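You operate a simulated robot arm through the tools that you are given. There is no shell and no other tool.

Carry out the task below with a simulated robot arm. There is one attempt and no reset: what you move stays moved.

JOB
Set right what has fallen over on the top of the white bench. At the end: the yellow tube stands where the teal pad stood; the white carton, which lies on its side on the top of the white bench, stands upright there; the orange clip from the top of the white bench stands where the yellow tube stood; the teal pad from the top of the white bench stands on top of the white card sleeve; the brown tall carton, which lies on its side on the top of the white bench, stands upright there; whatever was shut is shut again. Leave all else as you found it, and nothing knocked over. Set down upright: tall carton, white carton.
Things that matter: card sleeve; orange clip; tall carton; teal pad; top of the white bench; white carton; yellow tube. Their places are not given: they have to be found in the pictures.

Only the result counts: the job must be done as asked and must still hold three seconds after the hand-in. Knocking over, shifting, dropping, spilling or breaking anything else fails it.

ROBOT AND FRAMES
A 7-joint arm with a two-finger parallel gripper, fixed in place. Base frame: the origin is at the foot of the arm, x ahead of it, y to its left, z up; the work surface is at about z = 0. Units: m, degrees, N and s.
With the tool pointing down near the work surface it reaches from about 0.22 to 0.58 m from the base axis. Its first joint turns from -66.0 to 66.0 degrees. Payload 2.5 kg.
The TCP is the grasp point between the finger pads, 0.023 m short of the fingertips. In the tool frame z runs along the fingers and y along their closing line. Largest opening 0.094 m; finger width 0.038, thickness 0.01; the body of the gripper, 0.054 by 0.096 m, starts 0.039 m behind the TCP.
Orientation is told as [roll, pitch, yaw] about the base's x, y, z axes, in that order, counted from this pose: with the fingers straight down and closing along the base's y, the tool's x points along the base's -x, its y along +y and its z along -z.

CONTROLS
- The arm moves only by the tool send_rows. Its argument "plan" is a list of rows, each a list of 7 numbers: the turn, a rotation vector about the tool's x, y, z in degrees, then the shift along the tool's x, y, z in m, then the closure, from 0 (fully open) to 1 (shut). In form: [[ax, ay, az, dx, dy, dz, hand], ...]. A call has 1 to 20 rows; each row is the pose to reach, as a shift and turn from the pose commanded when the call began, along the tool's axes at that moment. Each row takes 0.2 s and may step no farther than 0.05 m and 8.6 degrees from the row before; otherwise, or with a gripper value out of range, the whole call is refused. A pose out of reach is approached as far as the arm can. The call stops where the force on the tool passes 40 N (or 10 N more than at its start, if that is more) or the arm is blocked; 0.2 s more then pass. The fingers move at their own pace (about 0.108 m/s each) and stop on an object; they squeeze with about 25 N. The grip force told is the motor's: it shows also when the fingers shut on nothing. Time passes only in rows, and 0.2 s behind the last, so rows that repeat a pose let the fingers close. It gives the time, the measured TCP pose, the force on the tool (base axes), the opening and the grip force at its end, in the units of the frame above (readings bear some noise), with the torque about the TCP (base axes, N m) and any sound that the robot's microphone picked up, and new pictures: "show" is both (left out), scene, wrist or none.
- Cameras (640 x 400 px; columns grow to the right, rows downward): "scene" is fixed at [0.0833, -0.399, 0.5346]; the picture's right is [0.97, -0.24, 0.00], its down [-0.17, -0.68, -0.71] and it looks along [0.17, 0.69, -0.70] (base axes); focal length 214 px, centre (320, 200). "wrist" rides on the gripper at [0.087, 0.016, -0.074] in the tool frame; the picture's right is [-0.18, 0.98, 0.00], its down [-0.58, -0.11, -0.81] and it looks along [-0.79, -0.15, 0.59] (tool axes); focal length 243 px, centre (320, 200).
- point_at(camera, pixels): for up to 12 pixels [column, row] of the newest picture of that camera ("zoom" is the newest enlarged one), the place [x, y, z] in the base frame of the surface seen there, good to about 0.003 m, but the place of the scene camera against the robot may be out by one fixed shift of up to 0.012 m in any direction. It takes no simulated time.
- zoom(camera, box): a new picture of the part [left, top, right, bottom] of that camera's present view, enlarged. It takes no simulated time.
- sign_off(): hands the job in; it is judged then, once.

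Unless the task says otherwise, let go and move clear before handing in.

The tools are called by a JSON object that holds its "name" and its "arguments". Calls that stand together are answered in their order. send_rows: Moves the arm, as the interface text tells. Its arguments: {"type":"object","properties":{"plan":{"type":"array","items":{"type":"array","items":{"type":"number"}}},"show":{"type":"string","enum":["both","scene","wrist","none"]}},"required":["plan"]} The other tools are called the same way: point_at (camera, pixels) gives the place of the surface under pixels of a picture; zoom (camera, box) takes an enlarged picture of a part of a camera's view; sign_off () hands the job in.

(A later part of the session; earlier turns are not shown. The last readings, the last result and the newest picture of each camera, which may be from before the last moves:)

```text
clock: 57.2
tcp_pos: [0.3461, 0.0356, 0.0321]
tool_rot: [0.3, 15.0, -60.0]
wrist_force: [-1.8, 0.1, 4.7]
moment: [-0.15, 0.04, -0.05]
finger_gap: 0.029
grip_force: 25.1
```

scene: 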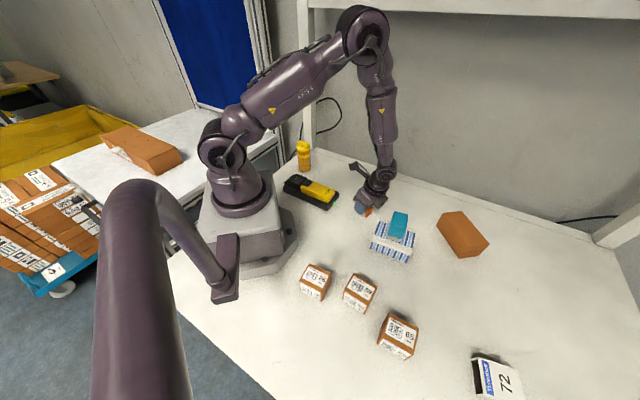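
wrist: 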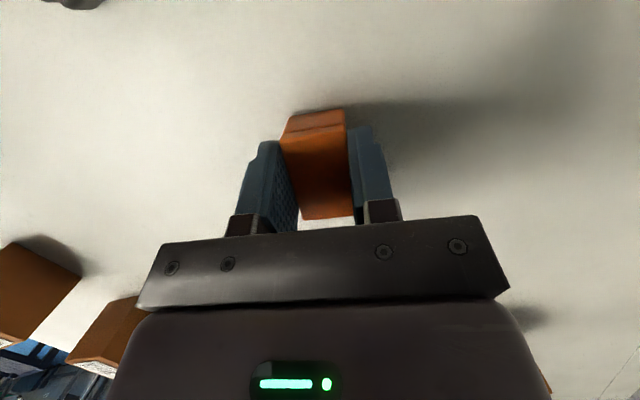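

Light contact (4.7 N) shows the clip has landed. I'll open the hand and rise straight up.

{"name": "send_rows", "arguments": {"plan": [[0, 0, 0, 0.0001, 0, -0.0003, 0.8], [0, 0, 0, 0.0001, 0, -0.0003, 0.5], [0, 0, 0, 0.0001, 0, -0.0003, 0.2], [0, 0, 0, 0.0001, 0, -0.0003, 0], [0, 0, 0, 0.0001, 0, -0.0003, 0]], "show": "wrist"}}

{"name": "send_rows", "arguments": {"plan": [[0, 0, 0, 0.0052, 0, -0.0193, 0], [0, 0, 0, 0.0155, 0, -0.058, 0], [0, 0, 0, 0.0285, 0, -0.1063, 0], [0, 0, 0, 0.0401, 0, -0.1498, 0], [0, 0, 0, 0.0518, 0, -0.1932, 0]]}}

{"name": "zoom", "arguments": {"camera": "scene", "box": [330, 170, 430, 270]}}

```text
clock: 58.4
tcp_pos: [0.345, 0.0358, 0.034]
tool_rot: [0.3, 15.0, -60.0]
wrist_force: [-0.5, 0.6, -0.2]
moment: [-0.03, -0.04, -0.01]
finger_gap: 0.0934
grip_force: 0.1
```

wrist: 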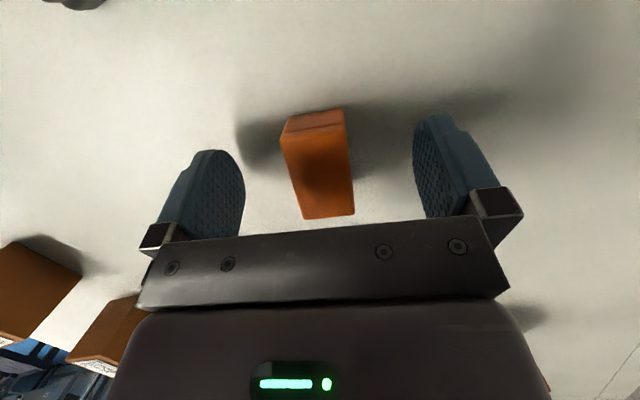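

```text
clock: 59.6
tcp_pos: [0.3444, 0.0325, 0.2337]
tool_rot: [0.2, 15.0, -60.0]
wrist_force: [-0.4, 0.6, -0.6]
moment: [-0.01, -0.01, -0.02]
finger_gap: 0.0938
grip_force: 0.0
```

scene: 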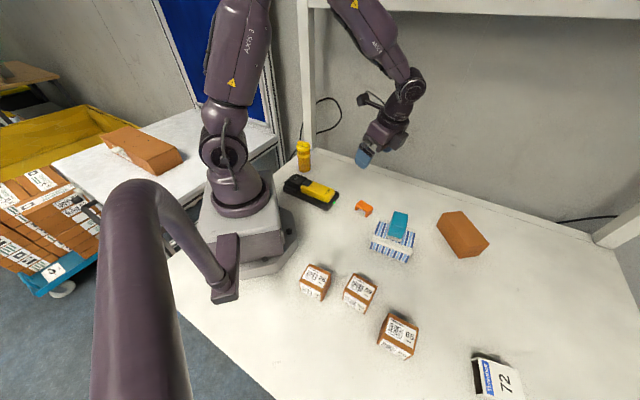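
wrist: 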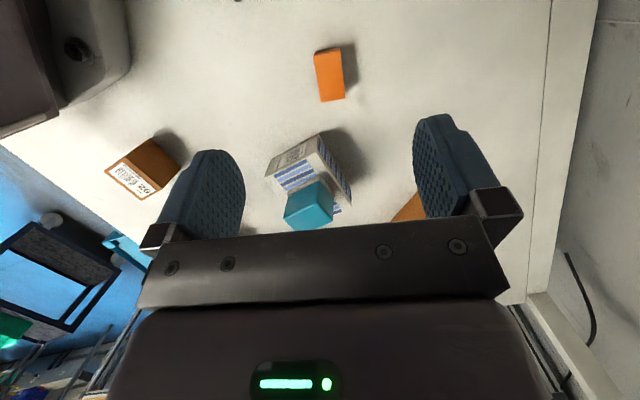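

```text
4.00 times, centred on (380, 220) of scene
```

zoom: 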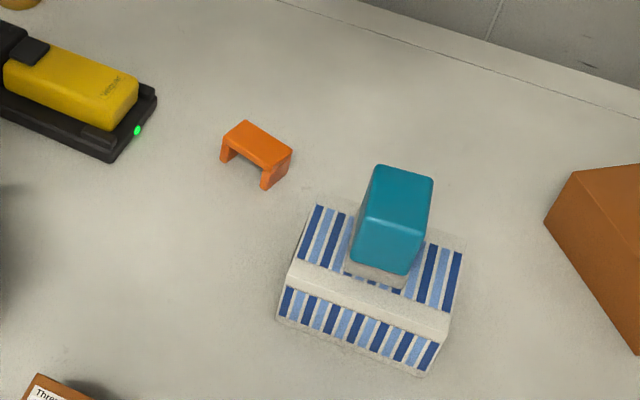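

The clip now stands on its two legs at (364,208) in the scene, where the tube was. I'll verify its centre in the wrist view.

{"name": "zoom", "arguments": {"camera": "wrist", "box": [295, 35, 365, 115]}}

{"name": "point_at", "arguments": {"camera": "wrist", "pixels": [[316, 54], [337, 49], [343, 97], [321, 100], [329, 75]]}}

```text
5.00 times, centred on (330, 75) of wrist
```

zoom: 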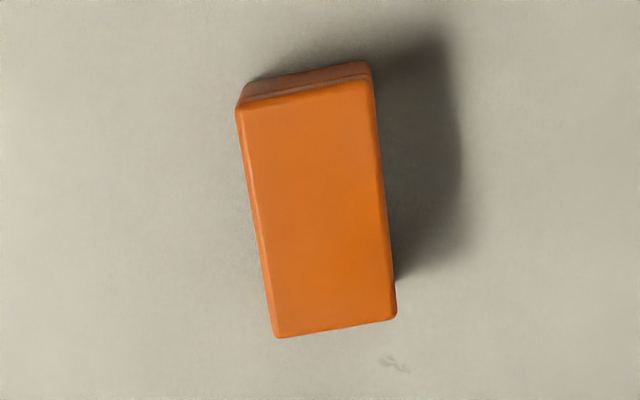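

```text
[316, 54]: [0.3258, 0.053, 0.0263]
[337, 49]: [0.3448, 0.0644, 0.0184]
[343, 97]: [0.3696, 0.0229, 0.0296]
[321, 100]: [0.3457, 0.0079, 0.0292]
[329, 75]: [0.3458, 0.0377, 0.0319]
```

The clip's centre is (0.346,0.037), within 3 mm of the tube's old place. Next is the white carton: I'll go to open space, turn the wrist to the flipped posture, so the camera stays high, and tilt outward along the carton's axis.

{"name": "send_rows", "arguments": {"plan": [[0, -2.5, 0, -0.0336, -0.0188, -0.0204, 0], [0, -5, 0, -0.0672, -0.0376, -0.0408, 0], [0, -7.5, 0, -0.1009, -0.0564, -0.0613, 0], [0, -10, 0, -0.1345, -0.0752, -0.0817, 0], [0, -12.5, 0, -0.1681, -0.094, -0.1021, 0], [0, -15, 0, -0.2017, -0.1128, -0.1225, 0]], "show": "none"}}

{"name": "send_rows", "arguments": {"plan": [[0, 0, 8, 0, 0, 0, 0], [0, 0, 16, 0, 0, 0, 0], [0, 0, 24, 0, 0, 0, 0], [0, 0, 32, 0, 0, 0, 0], [0, 0, 40, 0, 0, 0, 0], [0, 0, 48, 0, 0, 0, 0], [0, 0, 56, 0, 0, 0, 0], [0, 0, 64, 0, 0, 0, 0], [0, 0, 72, 0, 0, 0, 0], [0, 0, 80, 0, 0, 0, 0], [0, 0, 88, 0, 0, 0, 0], [0, 0, 96, 0, 0, 0, 0], [0, 0, 104, 0, 0, 0, 0], [0, 0, 112, 0, 0, 0, 0], [0, 0, 120, 0, 0, 0, 0], [0, 0, 128, 0, 0, 0, 0], [0, 0, 136, 0, 0, 0, 0], [0, 0, 144, 0, 0, 0, 0], [0, 0, 152.3, 0, 0, 0, 0]]}}

```text
clock: 61.0
tcp_pos: [0.3581, -0.2234, 0.297]
tool_rot: [0.2, 0.0, -59.9]
wrist_force: [0.5, -0.5, -0.1]
moment: [0.04, -0.01, -0.03]
finger_gap: 0.0939
grip_force: 0.2
```

```text
clock: 65.0
tcp_pos: [0.3587, -0.218, 0.3003]
tool_rot: [-0.3, 0.0, 147.5]
wrist_force: [0.5, -0.3, 0.1]
moment: [0.01, -0.02, 0.0]
finger_gap: 0.094
grip_force: 0.1
```

scene: 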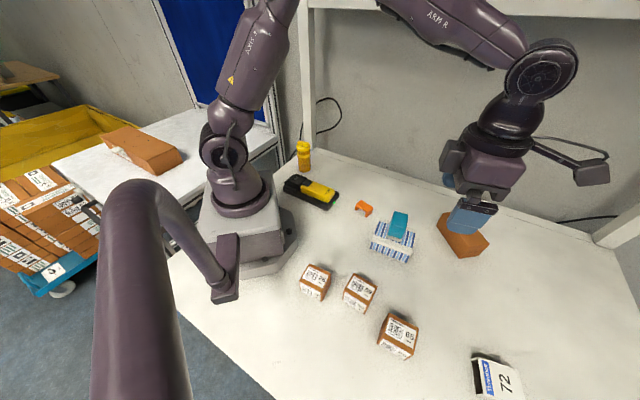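
wrist: 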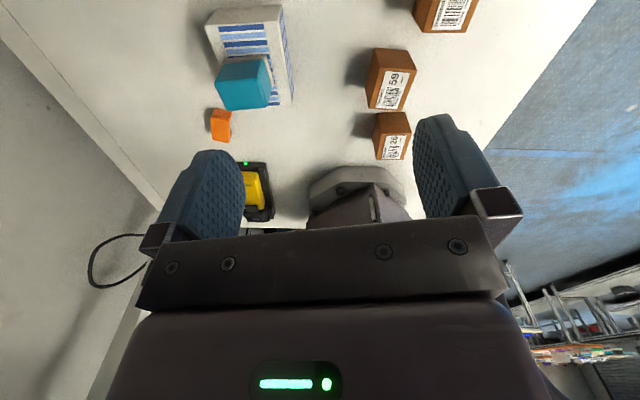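

The wrist is flipped with yaw 147.5, so the tool's tilt direction matches the carton's axis. I'll move over the carton's open end at z 0.17 while tilting 55° outward.

{"name": "send_rows", "arguments": {"plan": [[0, 6.9, 0, 0.0189, 0.0188, 0.0163, 0], [0, 13.75, 0, 0.0379, 0.0376, 0.0325, 0], [0, 20.6, 0, 0.0568, 0.0564, 0.0488, 0], [0, 27.5, 0, 0.0758, 0.0753, 0.065, 0], [0, 34.4, 0, 0.0947, 0.0941, 0.0813, 0], [0, 41.25, 0, 0.1136, 0.1129, 0.0975, 0], [0, 48.1, 0, 0.1326, 0.1317, 0.1138, 0], [0, 55, 0, 0.1515, 0.1505, 0.13, 0]]}}

```text
clock: 66.8
tcp_pos: [0.4076, -0.4252, 0.1687]
tool_rot: [-0.3, 55.2, 147.5]
wrist_force: [-0.6, -0.1, -0.5]
moment: [0.04, 0.03, 0.02]
finger_gap: 0.0938
grip_force: 0.1
```

scene: 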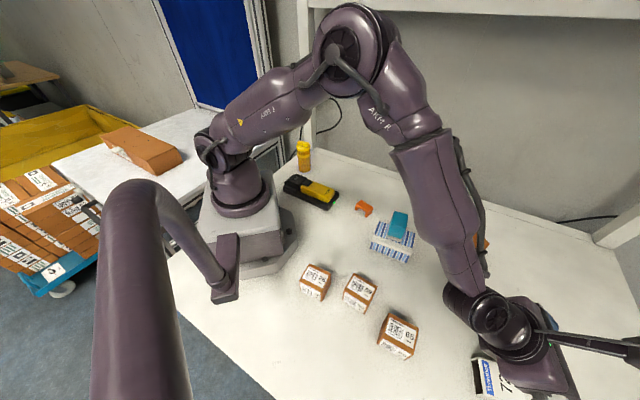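
wrist: 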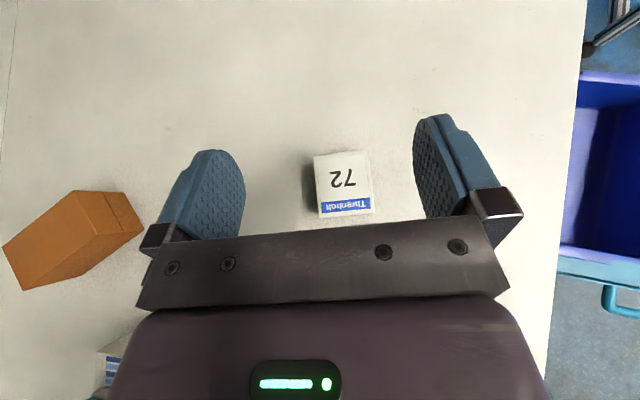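

A clean view: the carton lies at (343,185) between the fingers with the open (Threnholt) end toward the palm. I'll measure its corners precisely.

{"name": "zoom", "arguments": {"camera": "wrist", "box": [295, 140, 385, 230]}}

{"name": "point_at", "arguments": {"camera": "zoom", "pixels": [[216, 84], [428, 55], [442, 290], [232, 308], [330, 180], [235, 310], [445, 292], [340, 305], [212, 200], [180, 200]]}}

```text
4.44 times, centred on (340, 185) of wrist
```

zoom: 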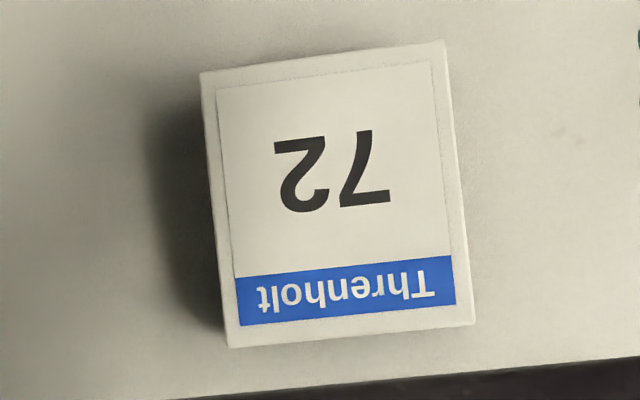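

```text
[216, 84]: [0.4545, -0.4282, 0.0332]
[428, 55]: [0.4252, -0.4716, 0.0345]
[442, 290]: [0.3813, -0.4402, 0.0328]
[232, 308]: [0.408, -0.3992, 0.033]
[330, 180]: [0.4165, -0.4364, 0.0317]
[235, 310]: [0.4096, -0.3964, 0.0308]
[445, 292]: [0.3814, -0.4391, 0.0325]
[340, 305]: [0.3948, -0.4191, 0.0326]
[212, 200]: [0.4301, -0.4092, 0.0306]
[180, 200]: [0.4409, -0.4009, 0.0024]
```

{"name": "point_at", "arguments": {"camera": "zoom", "pixels": [[207, 77], [437, 48], [465, 317], [234, 340], [348, 330], [322, 62]]}}

```text
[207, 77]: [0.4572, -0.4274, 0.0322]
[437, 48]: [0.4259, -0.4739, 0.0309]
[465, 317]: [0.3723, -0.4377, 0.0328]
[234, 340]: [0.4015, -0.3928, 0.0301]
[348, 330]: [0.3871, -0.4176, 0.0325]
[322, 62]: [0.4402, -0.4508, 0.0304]
```

The carton measures about 0.055 × 0.065 × 0.032 with its centre at (0.4142,-0.433), nearly centred between the fingers. I'll descend vertically, with the tilt held, to z about 0.033.

{"name": "send_rows", "arguments": {"plan": [[0, 0, 0, -0.0337, 0.003, 0.0236, 0], [0, 0, 0, -0.0673, 0.003, 0.0472, 0], [0, 0, 0, -0.0954, 0.003, 0.0668, 0], [0, 0, 0, -0.1066, 0.003, 0.0747, 0], [0, 0, 0, -0.1122, 0.003, 0.0786, 0], [0, 0, 0, -0.1122, 0.003, 0.0786, 0]]}}

```text
clock: 68.2
tcp_pos: [0.4047, -0.4285, 0.0301]
tool_rot: [-0.3, 55.1, 147.4]
wrist_force: [0.2, 0.2, 0.3]
moment: [-0.03, -0.02, -0.03]
finger_gap: 0.0941
grip_force: 0.1
```

scene: 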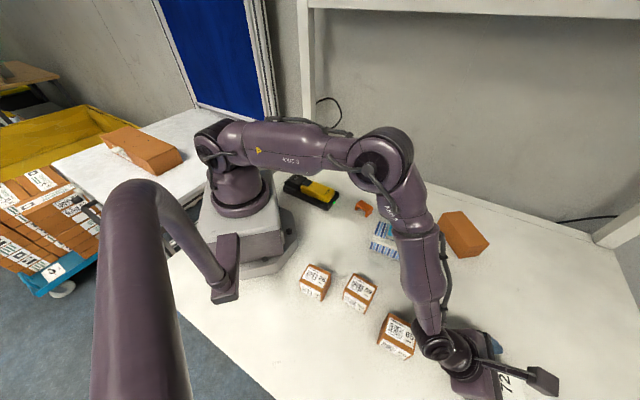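
wrist: 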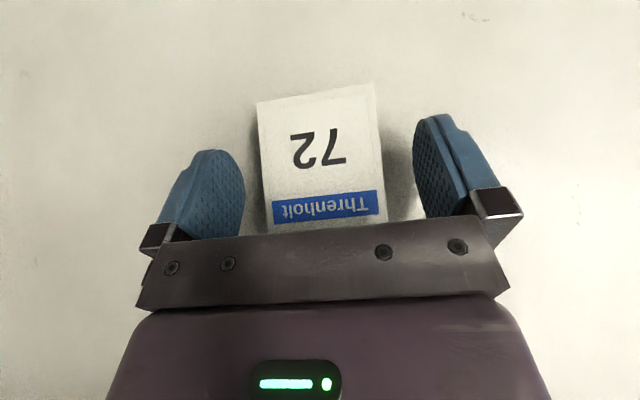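

The carton is centred between the fingers with no contact so far. Closing on its width.

{"name": "send_rows", "arguments": {"plan": [[0, 0, 0, 0, 0, 0, 0.2], [0, 0, 0, 0, 0, 0, 0.35], [0, 0, 0, 0, 0, 0, 0.5], [0, 0, 0, 0, 0, 0, 1], [0, 0, 0, 0, 0, 0, 1]], "show": "wrist"}}

```text
clock: 69.4
tcp_pos: [0.4048, -0.4279, 0.031]
tool_rot: [-0.5, 55.1, 147.4]
wrist_force: [0.1, 0.2, -0.7]
moment: [-0.01, 0.03, -0.02]
finger_gap: 0.057
grip_force: 24.9
```

wrist: 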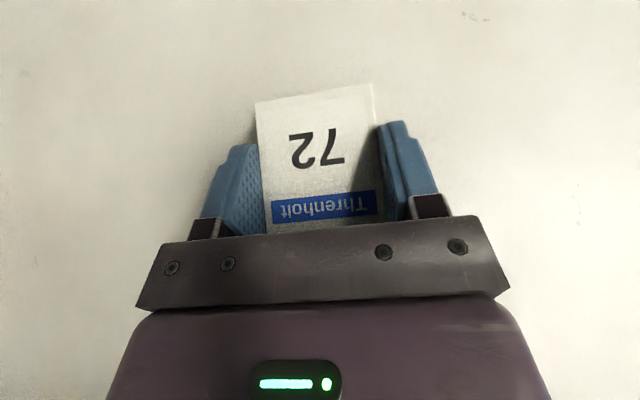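

The carton is gripped (gap 0.057, 25 N). I'll lift it straight up 15 cm first and check the hold.

{"name": "send_rows", "arguments": {"plan": [[0, 0, 0, 0.0082, 0, -0.0057, 1], [0, 0, 0, 0.0328, 0, -0.023, 1], [0, 0, 0, 0.0655, 0, -0.0459, 1], [0, 0, 0, 0.0983, 0, -0.0689, 1], [0, 0, 0, 0.1229, 0, -0.0861, 1]]}}

```text
clock: 70.6
tcp_pos: [0.4027, -0.4298, 0.1843]
tool_rot: [-0.4, 55.1, 147.2]
wrist_force: [0.2, 0.0, 0.1]
moment: [-0.02, 0.0, -0.02]
finger_gap: 0.0575
grip_force: 24.6
```

scene: 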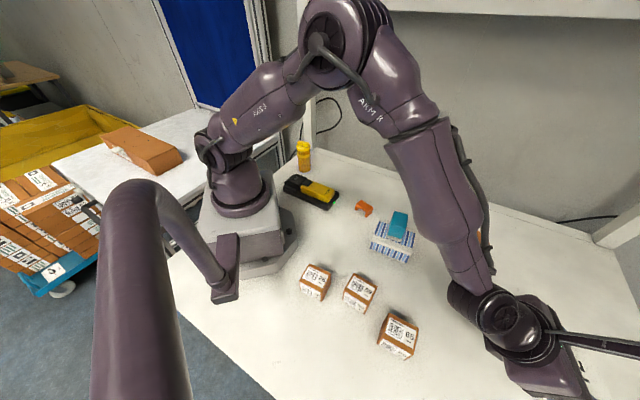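
wrist: 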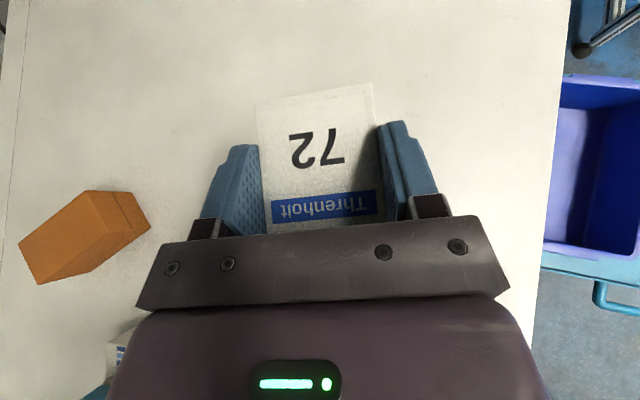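

The carton is held firmly. Now I'll rotate the hand 90° back about the closing axis (open end up) while moving to free bench around (0.42,-0.26).

{"name": "send_rows", "arguments": {"plan": [[0, -7.5, 0, 0.0018, -0.0125, -0.0076, 1], [0, -15, 0, 0.0036, -0.025, -0.0152, 1], [0, -22.5, 0, 0.0054, -0.0375, -0.0228, 1], [0, -30, 0, 0.0072, -0.05, -0.0304, 1], [0, -37.5, 0, 0.009, -0.0625, -0.038, 1], [0, -45, 0, 0.0108, -0.075, -0.0457, 1], [0, -52.5, 0, 0.0125, -0.0874, -0.0533, 1], [0, -60, 0, 0.0143, -0.0999, -0.0609, 1], [0, -67.5, 0, 0.0161, -0.1124, -0.0685, 1], [0, -75, 0, 0.0179, -0.1249, -0.0761, 1], [0, -82.5, 0, 0.0197, -0.1374, -0.0837, 1], [0, -90, 0, 0.0215, -0.1499, -0.0913, 1]]}}

```text
clock: 73.2
tcp_pos: [0.4123, -0.2568, 0.2443]
tool_rot: [-0.2, -35.1, 147.8]
wrist_force: [-0.1, 0.5, -0.4]
moment: [0.03, 0.03, -0.01]
finger_gap: 0.0573
grip_force: 25.3
out of reach, approached as far as the arm can: row 2, 12
```

scene: 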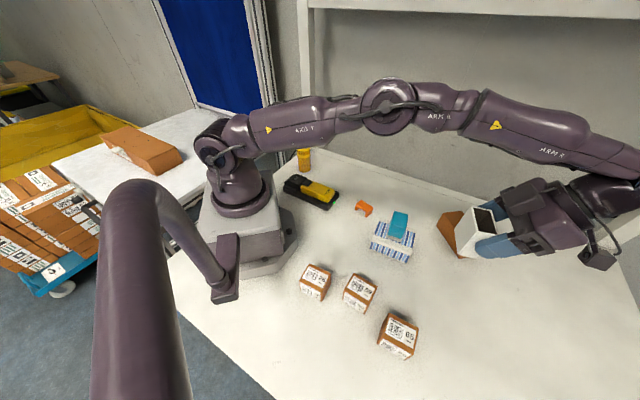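
wrist: 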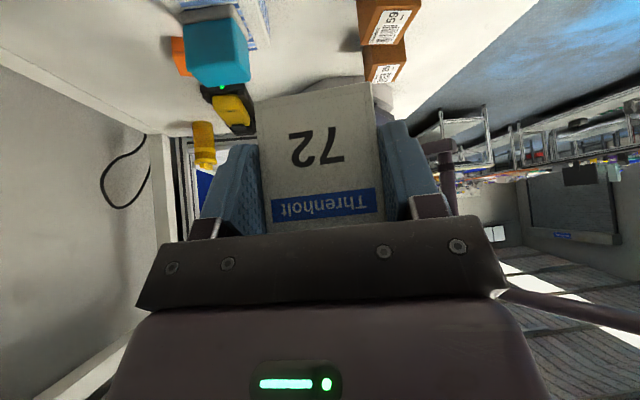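

The carton is now upright in the grip with its open end up, over free bench at about (0.40,-0.249). I'll lower it most of the way.

{"name": "send_rows", "arguments": {"plan": [[0, 0, 0, 0.0218, 0, 0.0311, 1], [0, 0, 0, 0.0436, 0, 0.0622, 1], [0, 0, 0, 0.0655, 0, 0.0934, 1], [0, 0, 0, 0.0873, 0, 0.1245, 1], [0, 0, 0, 0.1018, 0, 0.1452, 1], [0, 0, 0, 0.1091, 0, 0.1556, 1]]}}

```text
clock: 74.6
tcp_pos: [0.4132, -0.2553, 0.0567]
tool_rot: [-0.3, -34.8, 147.9]
wrist_force: [0.6, 0.0, 0.3]
moment: [0.01, 0.0, 0.0]
finger_gap: 0.0576
grip_force: 25.2
```

scene: 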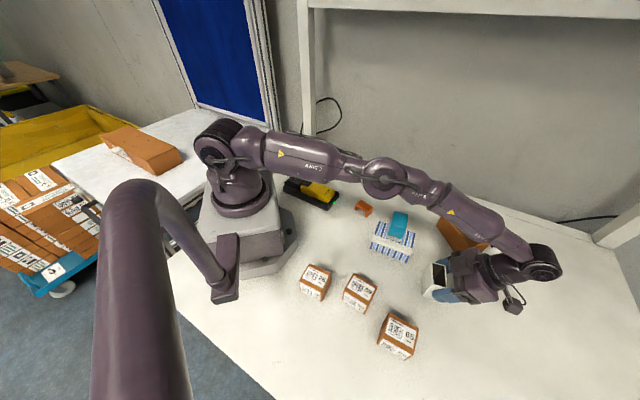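
wrist: 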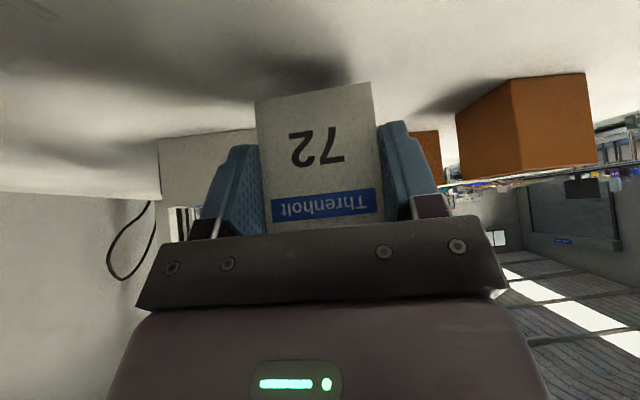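

About 1.4 cm remains. I'll lower 1 cm, then feel for contact in small steps.

{"name": "send_rows", "arguments": {"plan": [[0, 0, 0, 0.0034, 0, 0.0049, 1], [0, 0, 0, 0.0057, 0, 0.0082, 1], [0, 0, 0, 0.0057, 0, 0.0082, 1]], "show": "none"}}

{"name": "send_rows", "arguments": {"plan": [[0, 0, 0, 0.0009, 0, 0.0012, 1], [0, 0, 0, 0.0009, 0, 0.0012, 1]], "show": "none"}}

```text
clock: 75.4
tcp_pos: [0.4121, -0.2567, 0.0457]
tool_rot: [-0.3, -34.9, 147.9]
wrist_force: [-1.1, 0.1, -0.2]
moment: [-0.01, -0.02, 0.01]
finger_gap: 0.0572
grip_force: 24.9
```

```text
clock: 76.0
tcp_pos: [0.4131, -0.2577, 0.0445]
tool_rot: [-0.3, -34.9, 147.9]
wrist_force: [0.7, -0.3, 0.7]
moment: [-0.02, 0.01, 0.01]
finger_gap: 0.0575
grip_force: 25.1
```

{"name": "send_rows", "arguments": {"plan": [[0, 0, 0, 0.0009, 0, 0.0012, 1], [0, 0, 0, 0.0009, 0, 0.0012, 1]], "show": "none"}}

{"name": "send_rows", "arguments": {"plan": [[0, 0, 0, 0.0006, 0, 0.0008, 1], [0, 0, 0, 0.0006, 0, 0.0008, 1]], "show": "wrist"}}

```text
clock: 76.6
tcp_pos: [0.4138, -0.2567, 0.0435]
tool_rot: [-0.3, -34.9, 147.8]
wrist_force: [-2.6, 2.9, 13.9]
moment: [-0.05, 0.52, -0.15]
finger_gap: 0.0576
grip_force: 24.5
```

```text
clock: 77.2
tcp_pos: [0.4147, -0.2569, 0.0427]
tool_rot: [-0.3, -34.8, 147.9]
wrist_force: [-1.9, 2.9, 24.5]
moment: [-0.03, 0.23, -0.01]
finger_gap: 0.0573
grip_force: 24.7
```

wrist: 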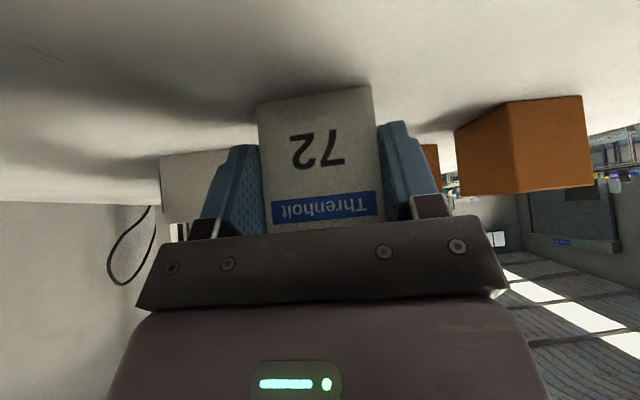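

Contact is firm (24 N). I'll back off about a millimetre, open, and withdraw along the tool axis (up and outward).

{"name": "send_rows", "arguments": {"plan": [[0, 0, 0, -0.0006, 0, -0.0008, 1], [0, 0, 0, -0.0006, 0, -0.0008, 0.5], [0, 0, 0, -0.0006, 0, -0.0008, 0.3], [0, 0, 0, -0.0006, 0, -0.0008, 0], [0, 0, 0, -0.0006, 0, -0.0008, 0], [0, 0, 0, -0.0006, 0, -0.0008, 0]]}}

```text
clock: 78.6
tcp_pos: [0.4143, -0.2585, 0.0426]
tool_rot: [-0.4, -34.9, 147.8]
wrist_force: [-0.3, -0.3, 0.5]
moment: [0.03, 0.0, -0.02]
finger_gap: 0.0938
grip_force: 0.0
```

scene: 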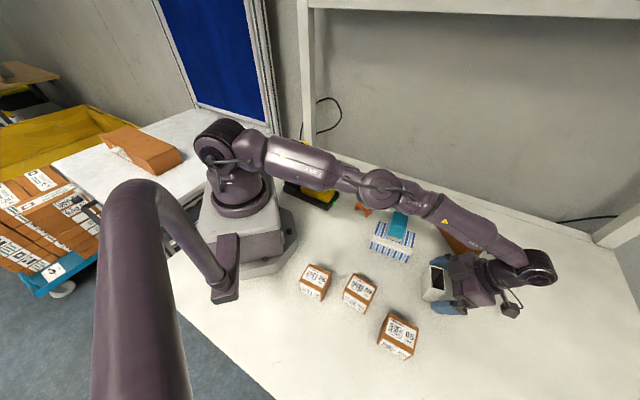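
wrist: 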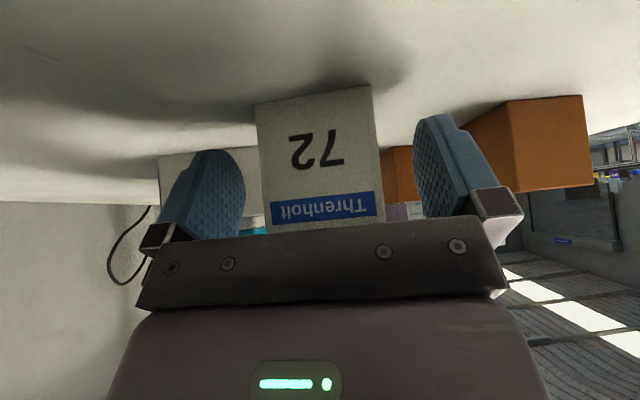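

The carton stands free between the open fingers. I'll withdraw straight up along the same reachable path I came down.

{"name": "send_rows", "arguments": {"plan": [[0, 0, 0, -0.0057, 0, -0.0082, 0], [0, 0, 0, -0.0172, 0, -0.0246, 0], [0, 0, 0, -0.0344, 0, -0.0491, 0], [0, 0, 0, -0.0574, 0, -0.0819, 0], [0, 0, 0, -0.0803, 0, -0.1147, 0], [0, 0, 0, -0.1033, 0, -0.1474, 0]]}}

{"name": "zoom", "arguments": {"camera": "scene", "box": [380, 200, 500, 310]}}

```text
clock: 80.0
tcp_pos: [0.4125, -0.2577, 0.2258]
tool_rot: [-0.3, -35.0, 147.7]
wrist_force: [-0.8, -0.4, -0.1]
moment: [0.01, -0.02, 0.02]
finger_gap: 0.0941
grip_force: 0.0
```

scene: 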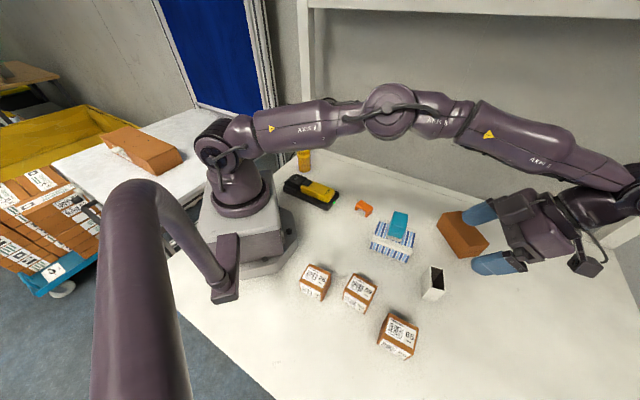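
wrist: 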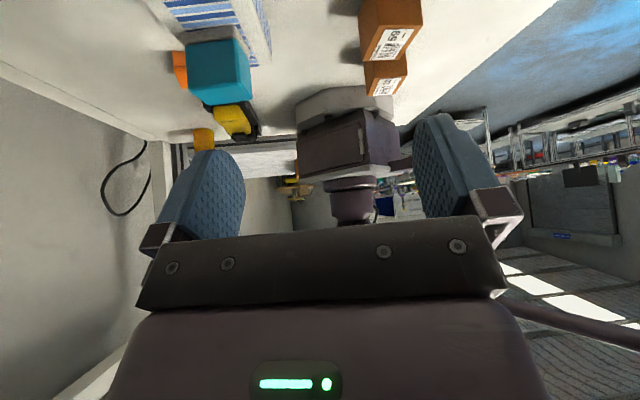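

```text
3.64 times, centred on (440, 255) of scene
```

zoom: 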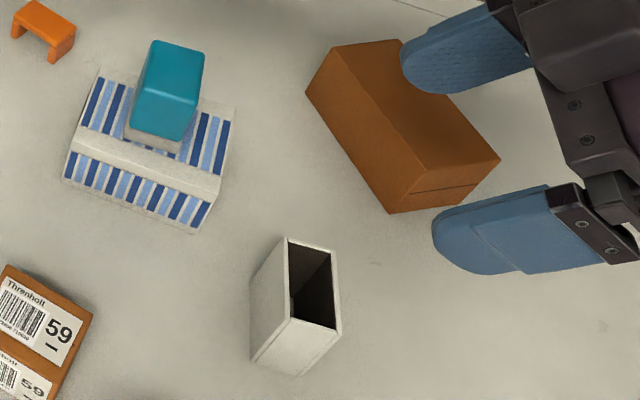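

The white carton stands upright with its opening up at (432,283) in the scene. For the tall carton, direct uprighting at its far spot is out of reach, so I'll first pick it vertically and lay it closer; I start by untilting and unwinding the wrist.

{"name": "send_rows", "arguments": {"plan": [[0, 7, 0, -0.0057, 0, -0.0082, 0], [0, 14, 0, -0.0115, 0, -0.0164, 0], [0, 21, 0, -0.0172, 0, -0.0246, 0], [0, 28, 0, -0.023, 0, -0.0328, 0], [0, 35, 0, -0.0287, 0, -0.041, 0]], "show": "none"}}

{"name": "send_rows", "arguments": {"plan": [[0, 0, -8, 0, 0, 0, 0], [0, 0, -16, 0, 0, 0, 0], [0, 0, -24, 0, 0, 0, 0], [0, 0, -32, 0, 0, 0, 0], [0, 0, -40, 0, 0, 0, 0], [0, 0, -48, 0, 0, 0, 0], [0, 0, -56, 0, 0, 0, 0], [0, 0, -64, 0, 0, 0, 0], [0, 0, -72, 0, 0, 0, 0], [0, 0, -80, 0, 0, 0, 0], [0, 0, -88, 0, 0, 0, 0], [0, 0, -96, 0, 0, 0, 0], [0, 0, -104, 0, 0, 0, 0], [0, 0, -111, 0, 0, 0, 0], [0, 0, -117.8, 0, 0, 0, 0]]}}

```text
clock: 81.2
tcp_pos: [0.4124, -0.2592, 0.2726]
tool_rot: [-0.1, 0.2, 147.7]
wrist_force: [0.6, -0.1, -0.2]
moment: [-0.01, 0.0, 0.0]
finger_gap: 0.094
grip_force: 0.2
```

```text
clock: 84.4
tcp_pos: [0.4123, -0.2596, 0.2742]
tool_rot: [0.1, 0.2, -94.4]
wrist_force: [-0.6, 0.2, 0.6]
moment: [0.01, -0.02, 0.01]
finger_gap: 0.0941
grip_force: 0.1
```

scene: 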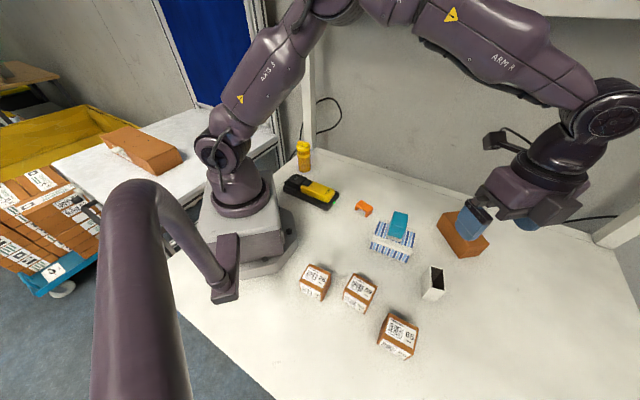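
wrist: 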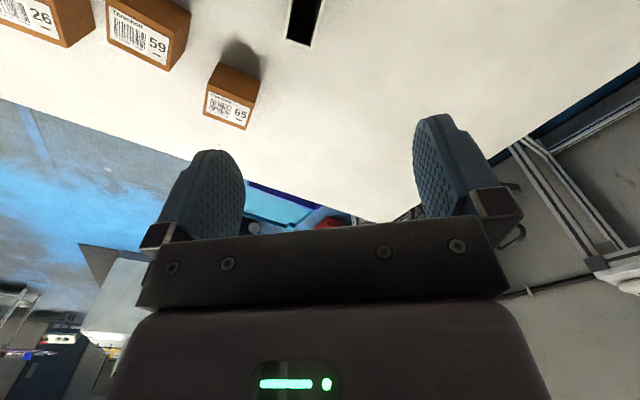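

The hand is vertical at yaw -94.4, closing across the tall carton's width. I'll move over it at (0.570,-0.115), z 0.16.

{"name": "send_rows", "arguments": {"plan": [[0, 0, 0, 0.026, 0.0244, 0.019, 0], [0, 0, 0, 0.0521, 0.0487, 0.038, 0], [0, 0, 0, 0.0782, 0.073, 0.057, 0], [0, 0, 0, 0.1042, 0.0974, 0.076, 0], [0, 0, 0, 0.1303, 0.1218, 0.095, 0], [0, 0, 0, 0.1563, 0.1461, 0.114, 0]]}}

```text
clock: 85.8
tcp_pos: [0.5705, -0.1165, 0.1642]
tool_rot: [0.2, 0.2, -94.5]
wrist_force: [-0.2, -0.3, 0.5]
moment: [-0.04, -0.03, 0.0]
finger_gap: 0.0941
grip_force: 0.0
```

scene: 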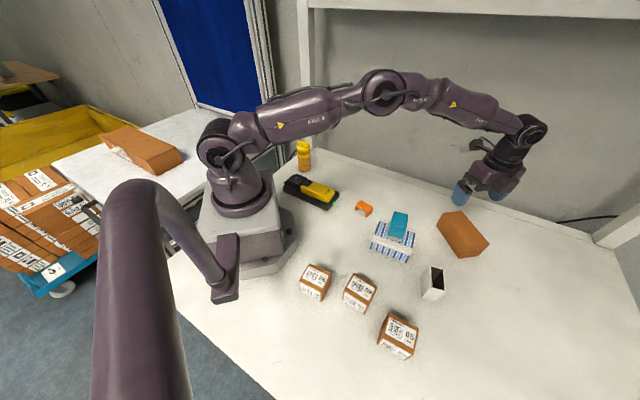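
wrist: 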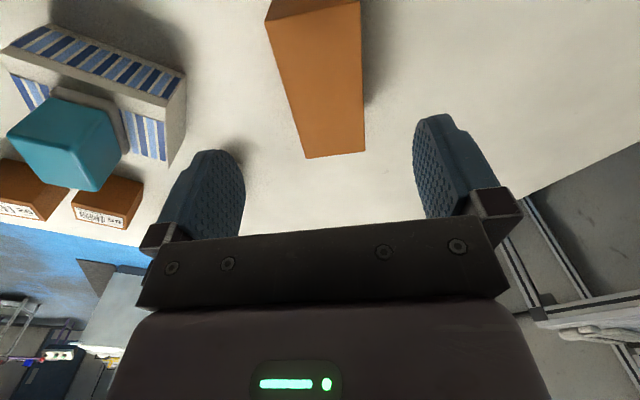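

The hand is over the carton, which shows between the fingers from (310,10) to (335,155). I'll measure its top face.

{"name": "point_at", "arguments": {"camera": "wrist", "pixels": [[270, 26], [357, 5], [308, 154], [362, 149], [315, 80], [363, 80], [286, 90], [320, 120]]}}

```text
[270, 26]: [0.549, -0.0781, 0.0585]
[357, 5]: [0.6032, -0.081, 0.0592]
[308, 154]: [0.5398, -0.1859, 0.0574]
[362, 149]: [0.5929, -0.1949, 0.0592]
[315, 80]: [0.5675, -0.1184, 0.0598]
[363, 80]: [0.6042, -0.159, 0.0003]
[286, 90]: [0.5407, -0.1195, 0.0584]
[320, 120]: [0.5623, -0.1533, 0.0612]
```

Its axis passes x = 0.573 at my grip line, so I'll shift 2 mm and descend to z 0.035.

{"name": "send_rows", "arguments": {"plan": [[0, 0, 0.4, 0, 0.002, 0.04, 0], [0, 0, 0.4, 0, 0.002, 0.08, 0], [0, 0, 0.4, 0, 0.002, 0.11, 0], [0, 0, 0.4, 0, 0.002, 0.129, 0], [0, 0, 0.4, 0, 0.002, 0.129, 0]]}}

```text
clock: 87.0
tcp_pos: [0.5735, -0.117, 0.0327]
tool_rot: [0.2, 0.1, -95.0]
wrist_force: [0.2, -0.3, -0.4]
moment: [0.03, -0.02, 0.01]
finger_gap: 0.094
grip_force: 0.1
```

scene: 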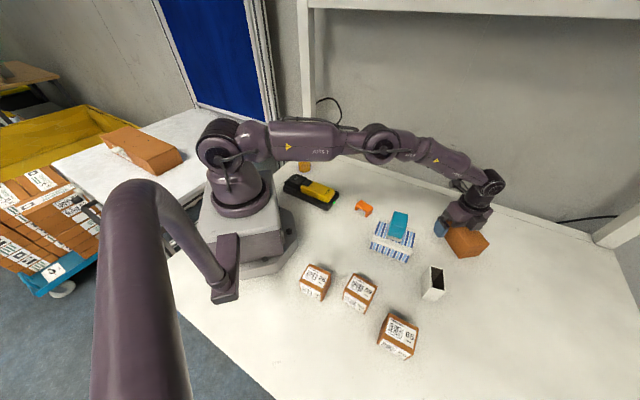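
wrist: 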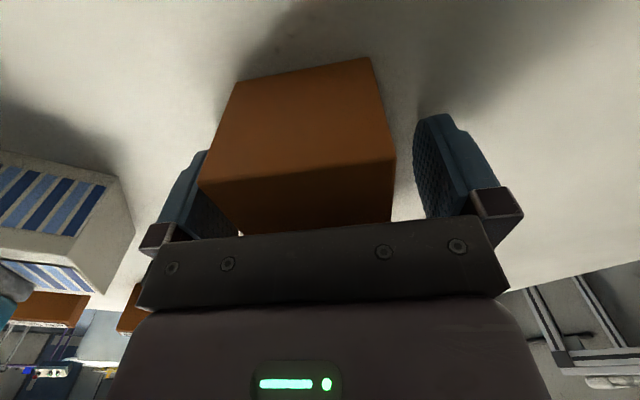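

The carton sits between the fingers with no contact. Closing and then lifting 3 cm to check the hold.

{"name": "send_rows", "arguments": {"plan": [[0, 0, 0, 0, 0, 0, 0.2], [0, 0, 0, 0, 0, 0, 0.35], [0, 0, 0, 0, 0, 0, 0.5], [0, 0, 0, 0, 0, 0, 1], [0, 0, 0, 0, 0, 0, 1]], "show": "none"}}

{"name": "send_rows", "arguments": {"plan": [[0, 0, 0, 0, 0, -0.01, 1], [0, 0, 0, 0, 0, -0.03, 1], [0, 0, 0, 0, 0, -0.03, 1]]}}

```text
clock: 88.2
tcp_pos: [0.572, -0.1173, 0.0323]
tool_rot: [0.2, 0.0, -94.9]
wrist_force: [-1.9, 0.8, 1.0]
moment: [0.05, 0.18, -0.01]
finger_gap: 0.0599
grip_force: 25.1
```

```text
clock: 89.0
tcp_pos: [0.5749, -0.1148, 0.0624]
tool_rot: [0.2, 0.2, -94.9]
wrist_force: [-0.3, -0.5, -3.3]
moment: [0.05, 0.01, 0.01]
finger_gap: 0.0597
grip_force: 25.2
```

scene: 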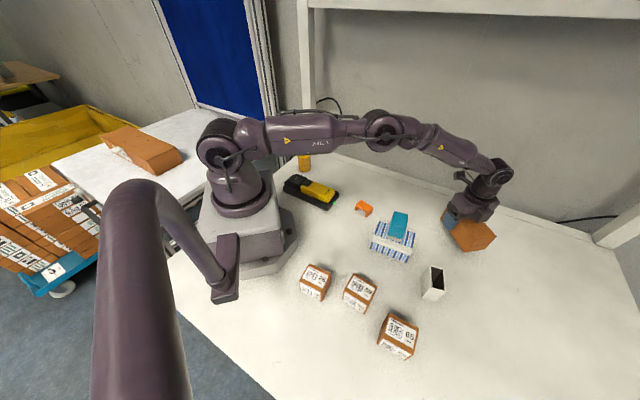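
wrist: 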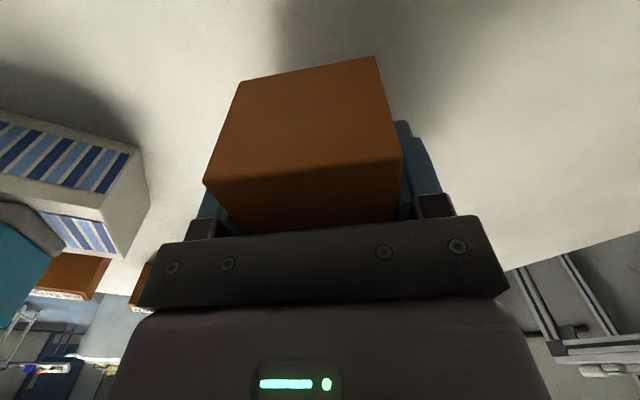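

The carton is held steadily (about 3.3 N weight). I'll lift it, carry it to free bench at heading 15° on the left, and turn it so its seamed top end faces the base.

{"name": "send_rows", "arguments": {"plan": [[0, 0, 0, 0, 0, -0.045, 1], [0, 0, 0, 0, 0, -0.09, 1], [0, 0, 0, 0, 0, -0.13, 1], [0, 0, 7.8, 0.0267, -0.0114, -0.13, 1], [0, 0, 15.6, 0.0534, -0.0228, -0.13, 1], [0, 0, 23.4, 0.0801, -0.0342, -0.13, 1], [0, 0, 31.2, 0.1068, -0.0456, -0.13, 1], [0, 0, 38.9, 0.1334, -0.0571, -0.13, 1], [0, 0, 46.7, 0.1601, -0.0685, -0.13, 1], [0, 0, 54.5, 0.1868, -0.0799, -0.13, 1], [0, 0, 62.3, 0.2135, -0.0913, -0.13, 1], [0, 0, 70.1, 0.2402, -0.1027, -0.13, 1]]}}

```text
clock: 91.6
tcp_pos: [0.4919, 0.1335, 0.1898]
tool_rot: [0.0, 0.2, -165.1]
wrist_force: [-0.9, 0.4, -2.8]
moment: [-0.01, -0.06, -0.03]
finger_gap: 0.0598
grip_force: 25.1
```

scene: 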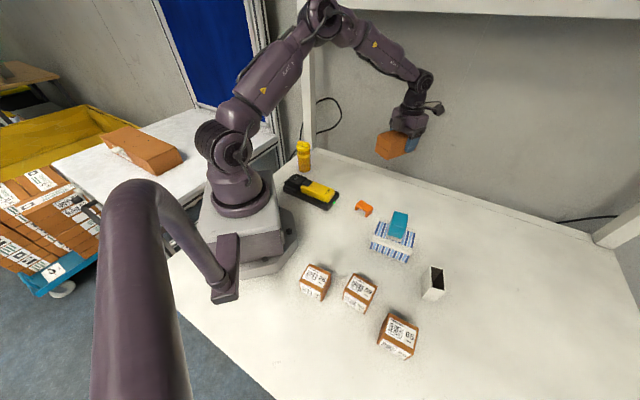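
wrist: 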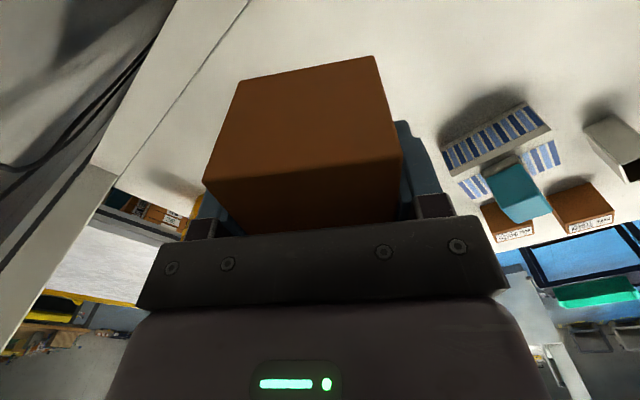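

The carton hangs level over clear bench at (0.47,0.13), seamed end toward the base. I'll lower it to the bench.

{"name": "send_rows", "arguments": {"plan": [[0, 0, 0, 0, 0, 0.04, 1], [0, 0, 0, 0, 0, 0.08, 1], [0, 0, 0, 0, 0, 0.12, 1], [0, 0, 0, 0, 0, 0.145, 1], [0, 0, 0, 0, 0, 0.154, 1], [0, 0, 0, 0, 0, 0.158, 1], [0, 0, 0, 0, 0, 0.158, 1]]}}

```text
clock: 93.2
tcp_pos: [0.4918, 0.135, 0.0326]
tool_rot: [-0.1, 0.1, -165.0]
wrist_force: [-2.6, 0.3, 2.2]
moment: [-0.21, 0.37, -0.13]
finger_gap: 0.06
grip_force: 25.2
```

scene: 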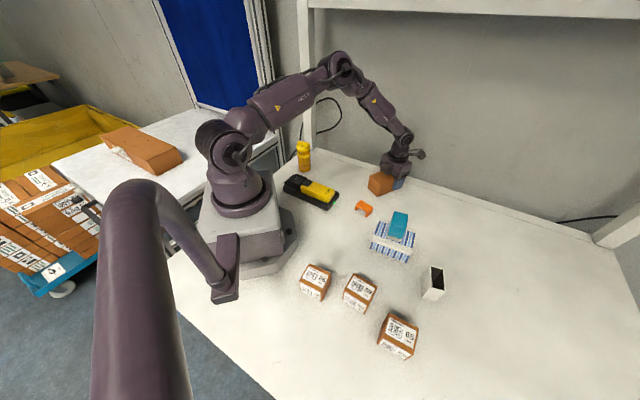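
wrist: 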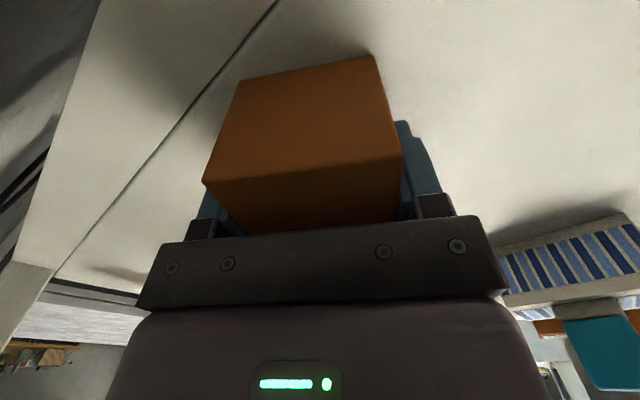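

The carton has just touched down. I'll ease 1 mm more, release, and rise.

{"name": "send_rows", "arguments": {"plan": [[0, 0, 0, 0, 0, 0.0008, 1], [0, 0, 0, 0, 0, 0.0008, 0.5], [0, 0, 0, 0, 0, 0.0008, 0.2], [0, 0, 0, 0, 0, 0.0008, 0], [0, 0, 0, 0, 0, 0.0008, 0], [0, 0, 0, 0, 0, -0.02, 0], [0, 0, 0, 0, 0, -0.06, 0], [0, 0, 0, 0, 0, -0.1, 0], [0, 0, 0, 0, 0, -0.14, 0]]}}

```text
clock: 95.2
tcp_pos: [0.4934, 0.1361, 0.1731]
tool_rot: [-0.1, 0.2, -165.0]
wrist_force: [0.1, 0.5, 0.1]
moment: [0.01, -0.03, 0.0]
finger_gap: 0.0939
grip_force: 0.0
```

scene: 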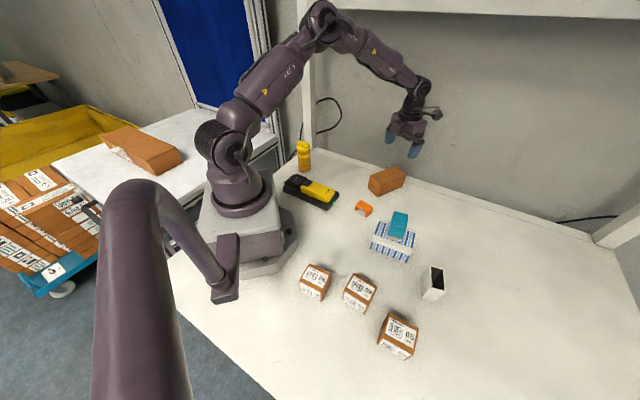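
wrist: 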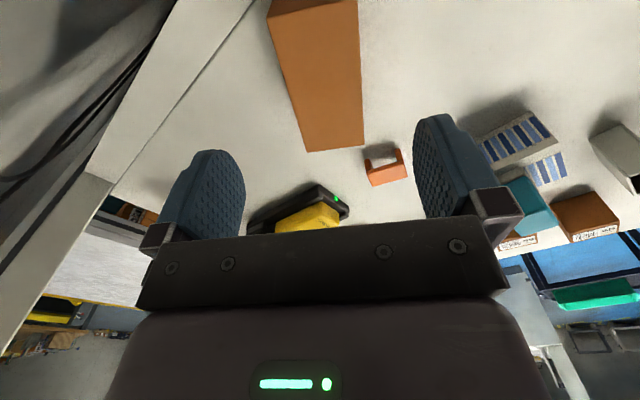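

The carton lies at the new place. I'll check the seam end and measure its corners.

{"name": "point_at", "arguments": {"camera": "wrist", "pixels": [[270, 20], [357, 3], [308, 148], [361, 142], [320, 75], [383, 160]]}}

{"name": "zoom", "arguments": {"camera": "scene", "box": [340, 140, 430, 230]}}

```text
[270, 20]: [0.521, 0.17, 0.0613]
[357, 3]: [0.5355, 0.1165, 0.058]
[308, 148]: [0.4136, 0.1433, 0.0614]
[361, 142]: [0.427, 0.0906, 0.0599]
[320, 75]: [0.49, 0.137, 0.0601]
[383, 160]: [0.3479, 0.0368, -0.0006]
```

```text
4.44 times, centred on (385, 185) of scene
```

zoom: 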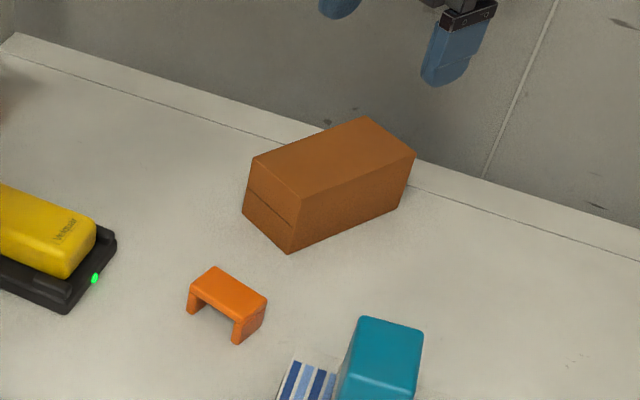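

The seamed end faces the base at inner mid (0.420,0.117) with the carton's axis at 13.8°. Now I'll position over its inner end and tilt the hand 55° outward for the uprighting grip, as with the white carton.

{"name": "send_rows", "arguments": {"plan": [[0, 0, 0.4, -0.0163, 0, -0.015, 0], [0, 0, 0.8, -0.0326, 0, -0.03, 0], [0, 0, 1.2, -0.0489, 0.0002, -0.045, 0]], "show": "none"}}

{"name": "send_rows", "arguments": {"plan": [[0, 7.86, 0, 0, 0, 0, 0], [0, 15.7, 0, 0, 0, 0, 0], [0, 23.6, 0, 0, 0, 0, 0], [0, 31.4, 0, 0, 0, 0, 0], [0, 39.3, 0, 0, 0, 0, 0], [0, 47.1, 0, 0, 0, 0, 0], [0, 55, 0, 0, 0, 0, 0]]}}

```text
clock: 96.0
tcp_pos: [0.446, 0.1222, 0.2168]
tool_rot: [0.0, 0.2, -166.2]
wrist_force: [-0.1, -0.5, -0.6]
moment: [0.03, 0.03, -0.02]
finger_gap: 0.0938
grip_force: 0.0
```

```text
clock: 97.6
tcp_pos: [0.4441, 0.1224, 0.219]
tool_rot: [-0.1, 55.2, -166.4]
wrist_force: [0.0, -0.6, 0.1]
moment: [0.05, 0.01, 0.01]
finger_gap: 0.0937
grip_force: 0.0
```

scene: 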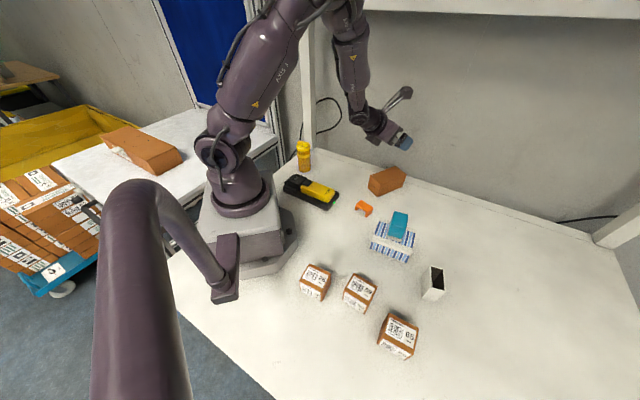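
wrist: 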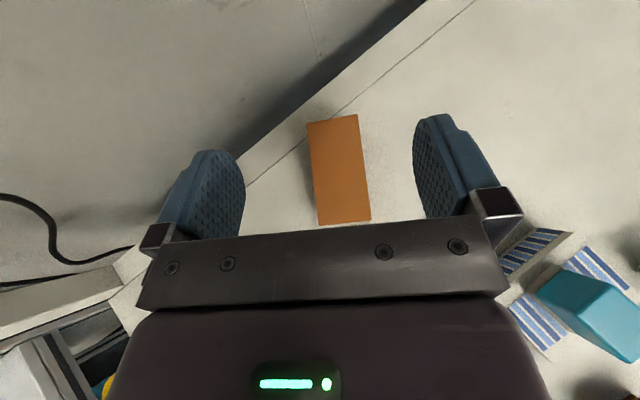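

The carton shows between the fingers at (338,170). I'll measure its corners in this view for the final alignment.

{"name": "zoom", "arguments": {"camera": "wrist", "box": [285, 105, 395, 235]}}

{"name": "point_at", "arguments": {"camera": "wrist", "pixels": [[309, 126], [355, 118], [368, 216], [321, 221], [338, 170], [345, 216], [332, 124]]}}

```text
3.08 times, centred on (340, 170) of wrist
```

zoom: 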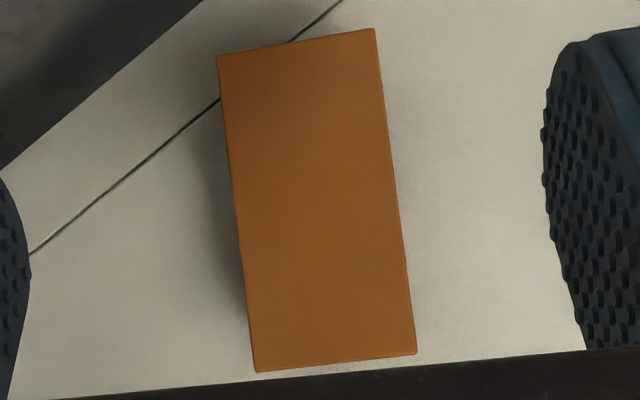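

```text
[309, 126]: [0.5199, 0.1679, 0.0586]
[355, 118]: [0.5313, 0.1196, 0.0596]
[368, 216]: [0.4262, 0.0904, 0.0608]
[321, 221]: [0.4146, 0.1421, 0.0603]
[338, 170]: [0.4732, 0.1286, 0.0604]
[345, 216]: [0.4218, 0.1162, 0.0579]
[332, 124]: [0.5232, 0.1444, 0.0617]
```

The hand is well aligned (2.9 cm inside the carton's inner end, laterally centred). I'll descend to z 0.040 with a 3 mm inward correction for palm clearance.

{"name": "send_rows", "arguments": {"plan": [[0, 0, 0, -0.0372, 0, 0.0249, 0], [0, 0, 0, -0.0744, 0, 0.0499, 0], [0, 0, 0, -0.1041, 0, 0.0698, 0], [0, 0, 0, -0.1338, 0, 0.0897, 0], [0, 0, 0, -0.1487, 0, 0.0997, 0], [0, 0, 0, -0.1487, 0, 0.0997, 0]]}}

```text
clock: 99.0
tcp_pos: [0.443, 0.1217, 0.0385]
tool_rot: [-0.1, 55.4, -166.3]
wrist_force: [-0.1, -0.8, -0.2]
moment: [0.01, 0.0, -0.01]
finger_gap: 0.0937
grip_force: 0.1
```

scene: 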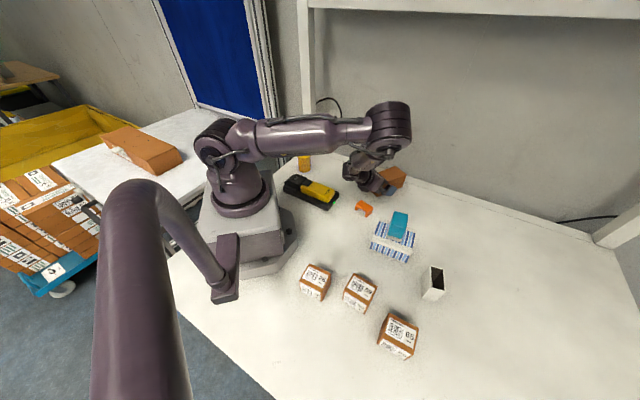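
wrist: 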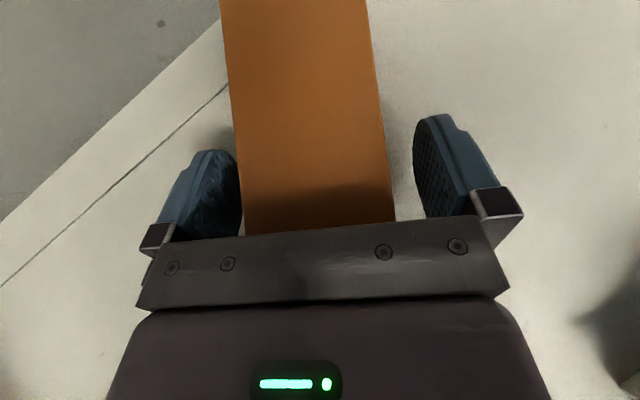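

No contact, and the carton lies between the fingers. Closing now.

{"name": "send_rows", "arguments": {"plan": [[0, 0, 0, 0, 0, 0, 0.2], [0, 0, 0, 0, 0, 0, 0.35], [0, 0, 0, 0, 0, 0, 0.5], [0, 0, 0, 0, 0, 0, 1], [0, 0, 0, 0, 0, 0, 1]], "show": "wrist"}}

```text
clock: 100.2
tcp_pos: [0.4427, 0.1221, 0.0388]
tool_rot: [-0.1, 55.2, -166.3]
wrist_force: [-0.4, 0.3, 0.3]
moment: [0.0, -0.24, 0.02]
finger_gap: 0.0599
grip_force: 25.2
```

wrist: 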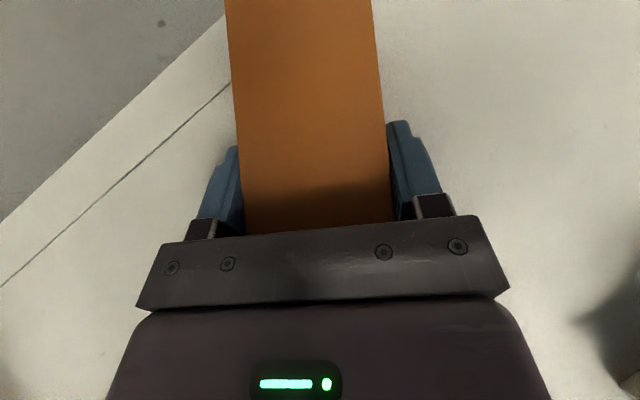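

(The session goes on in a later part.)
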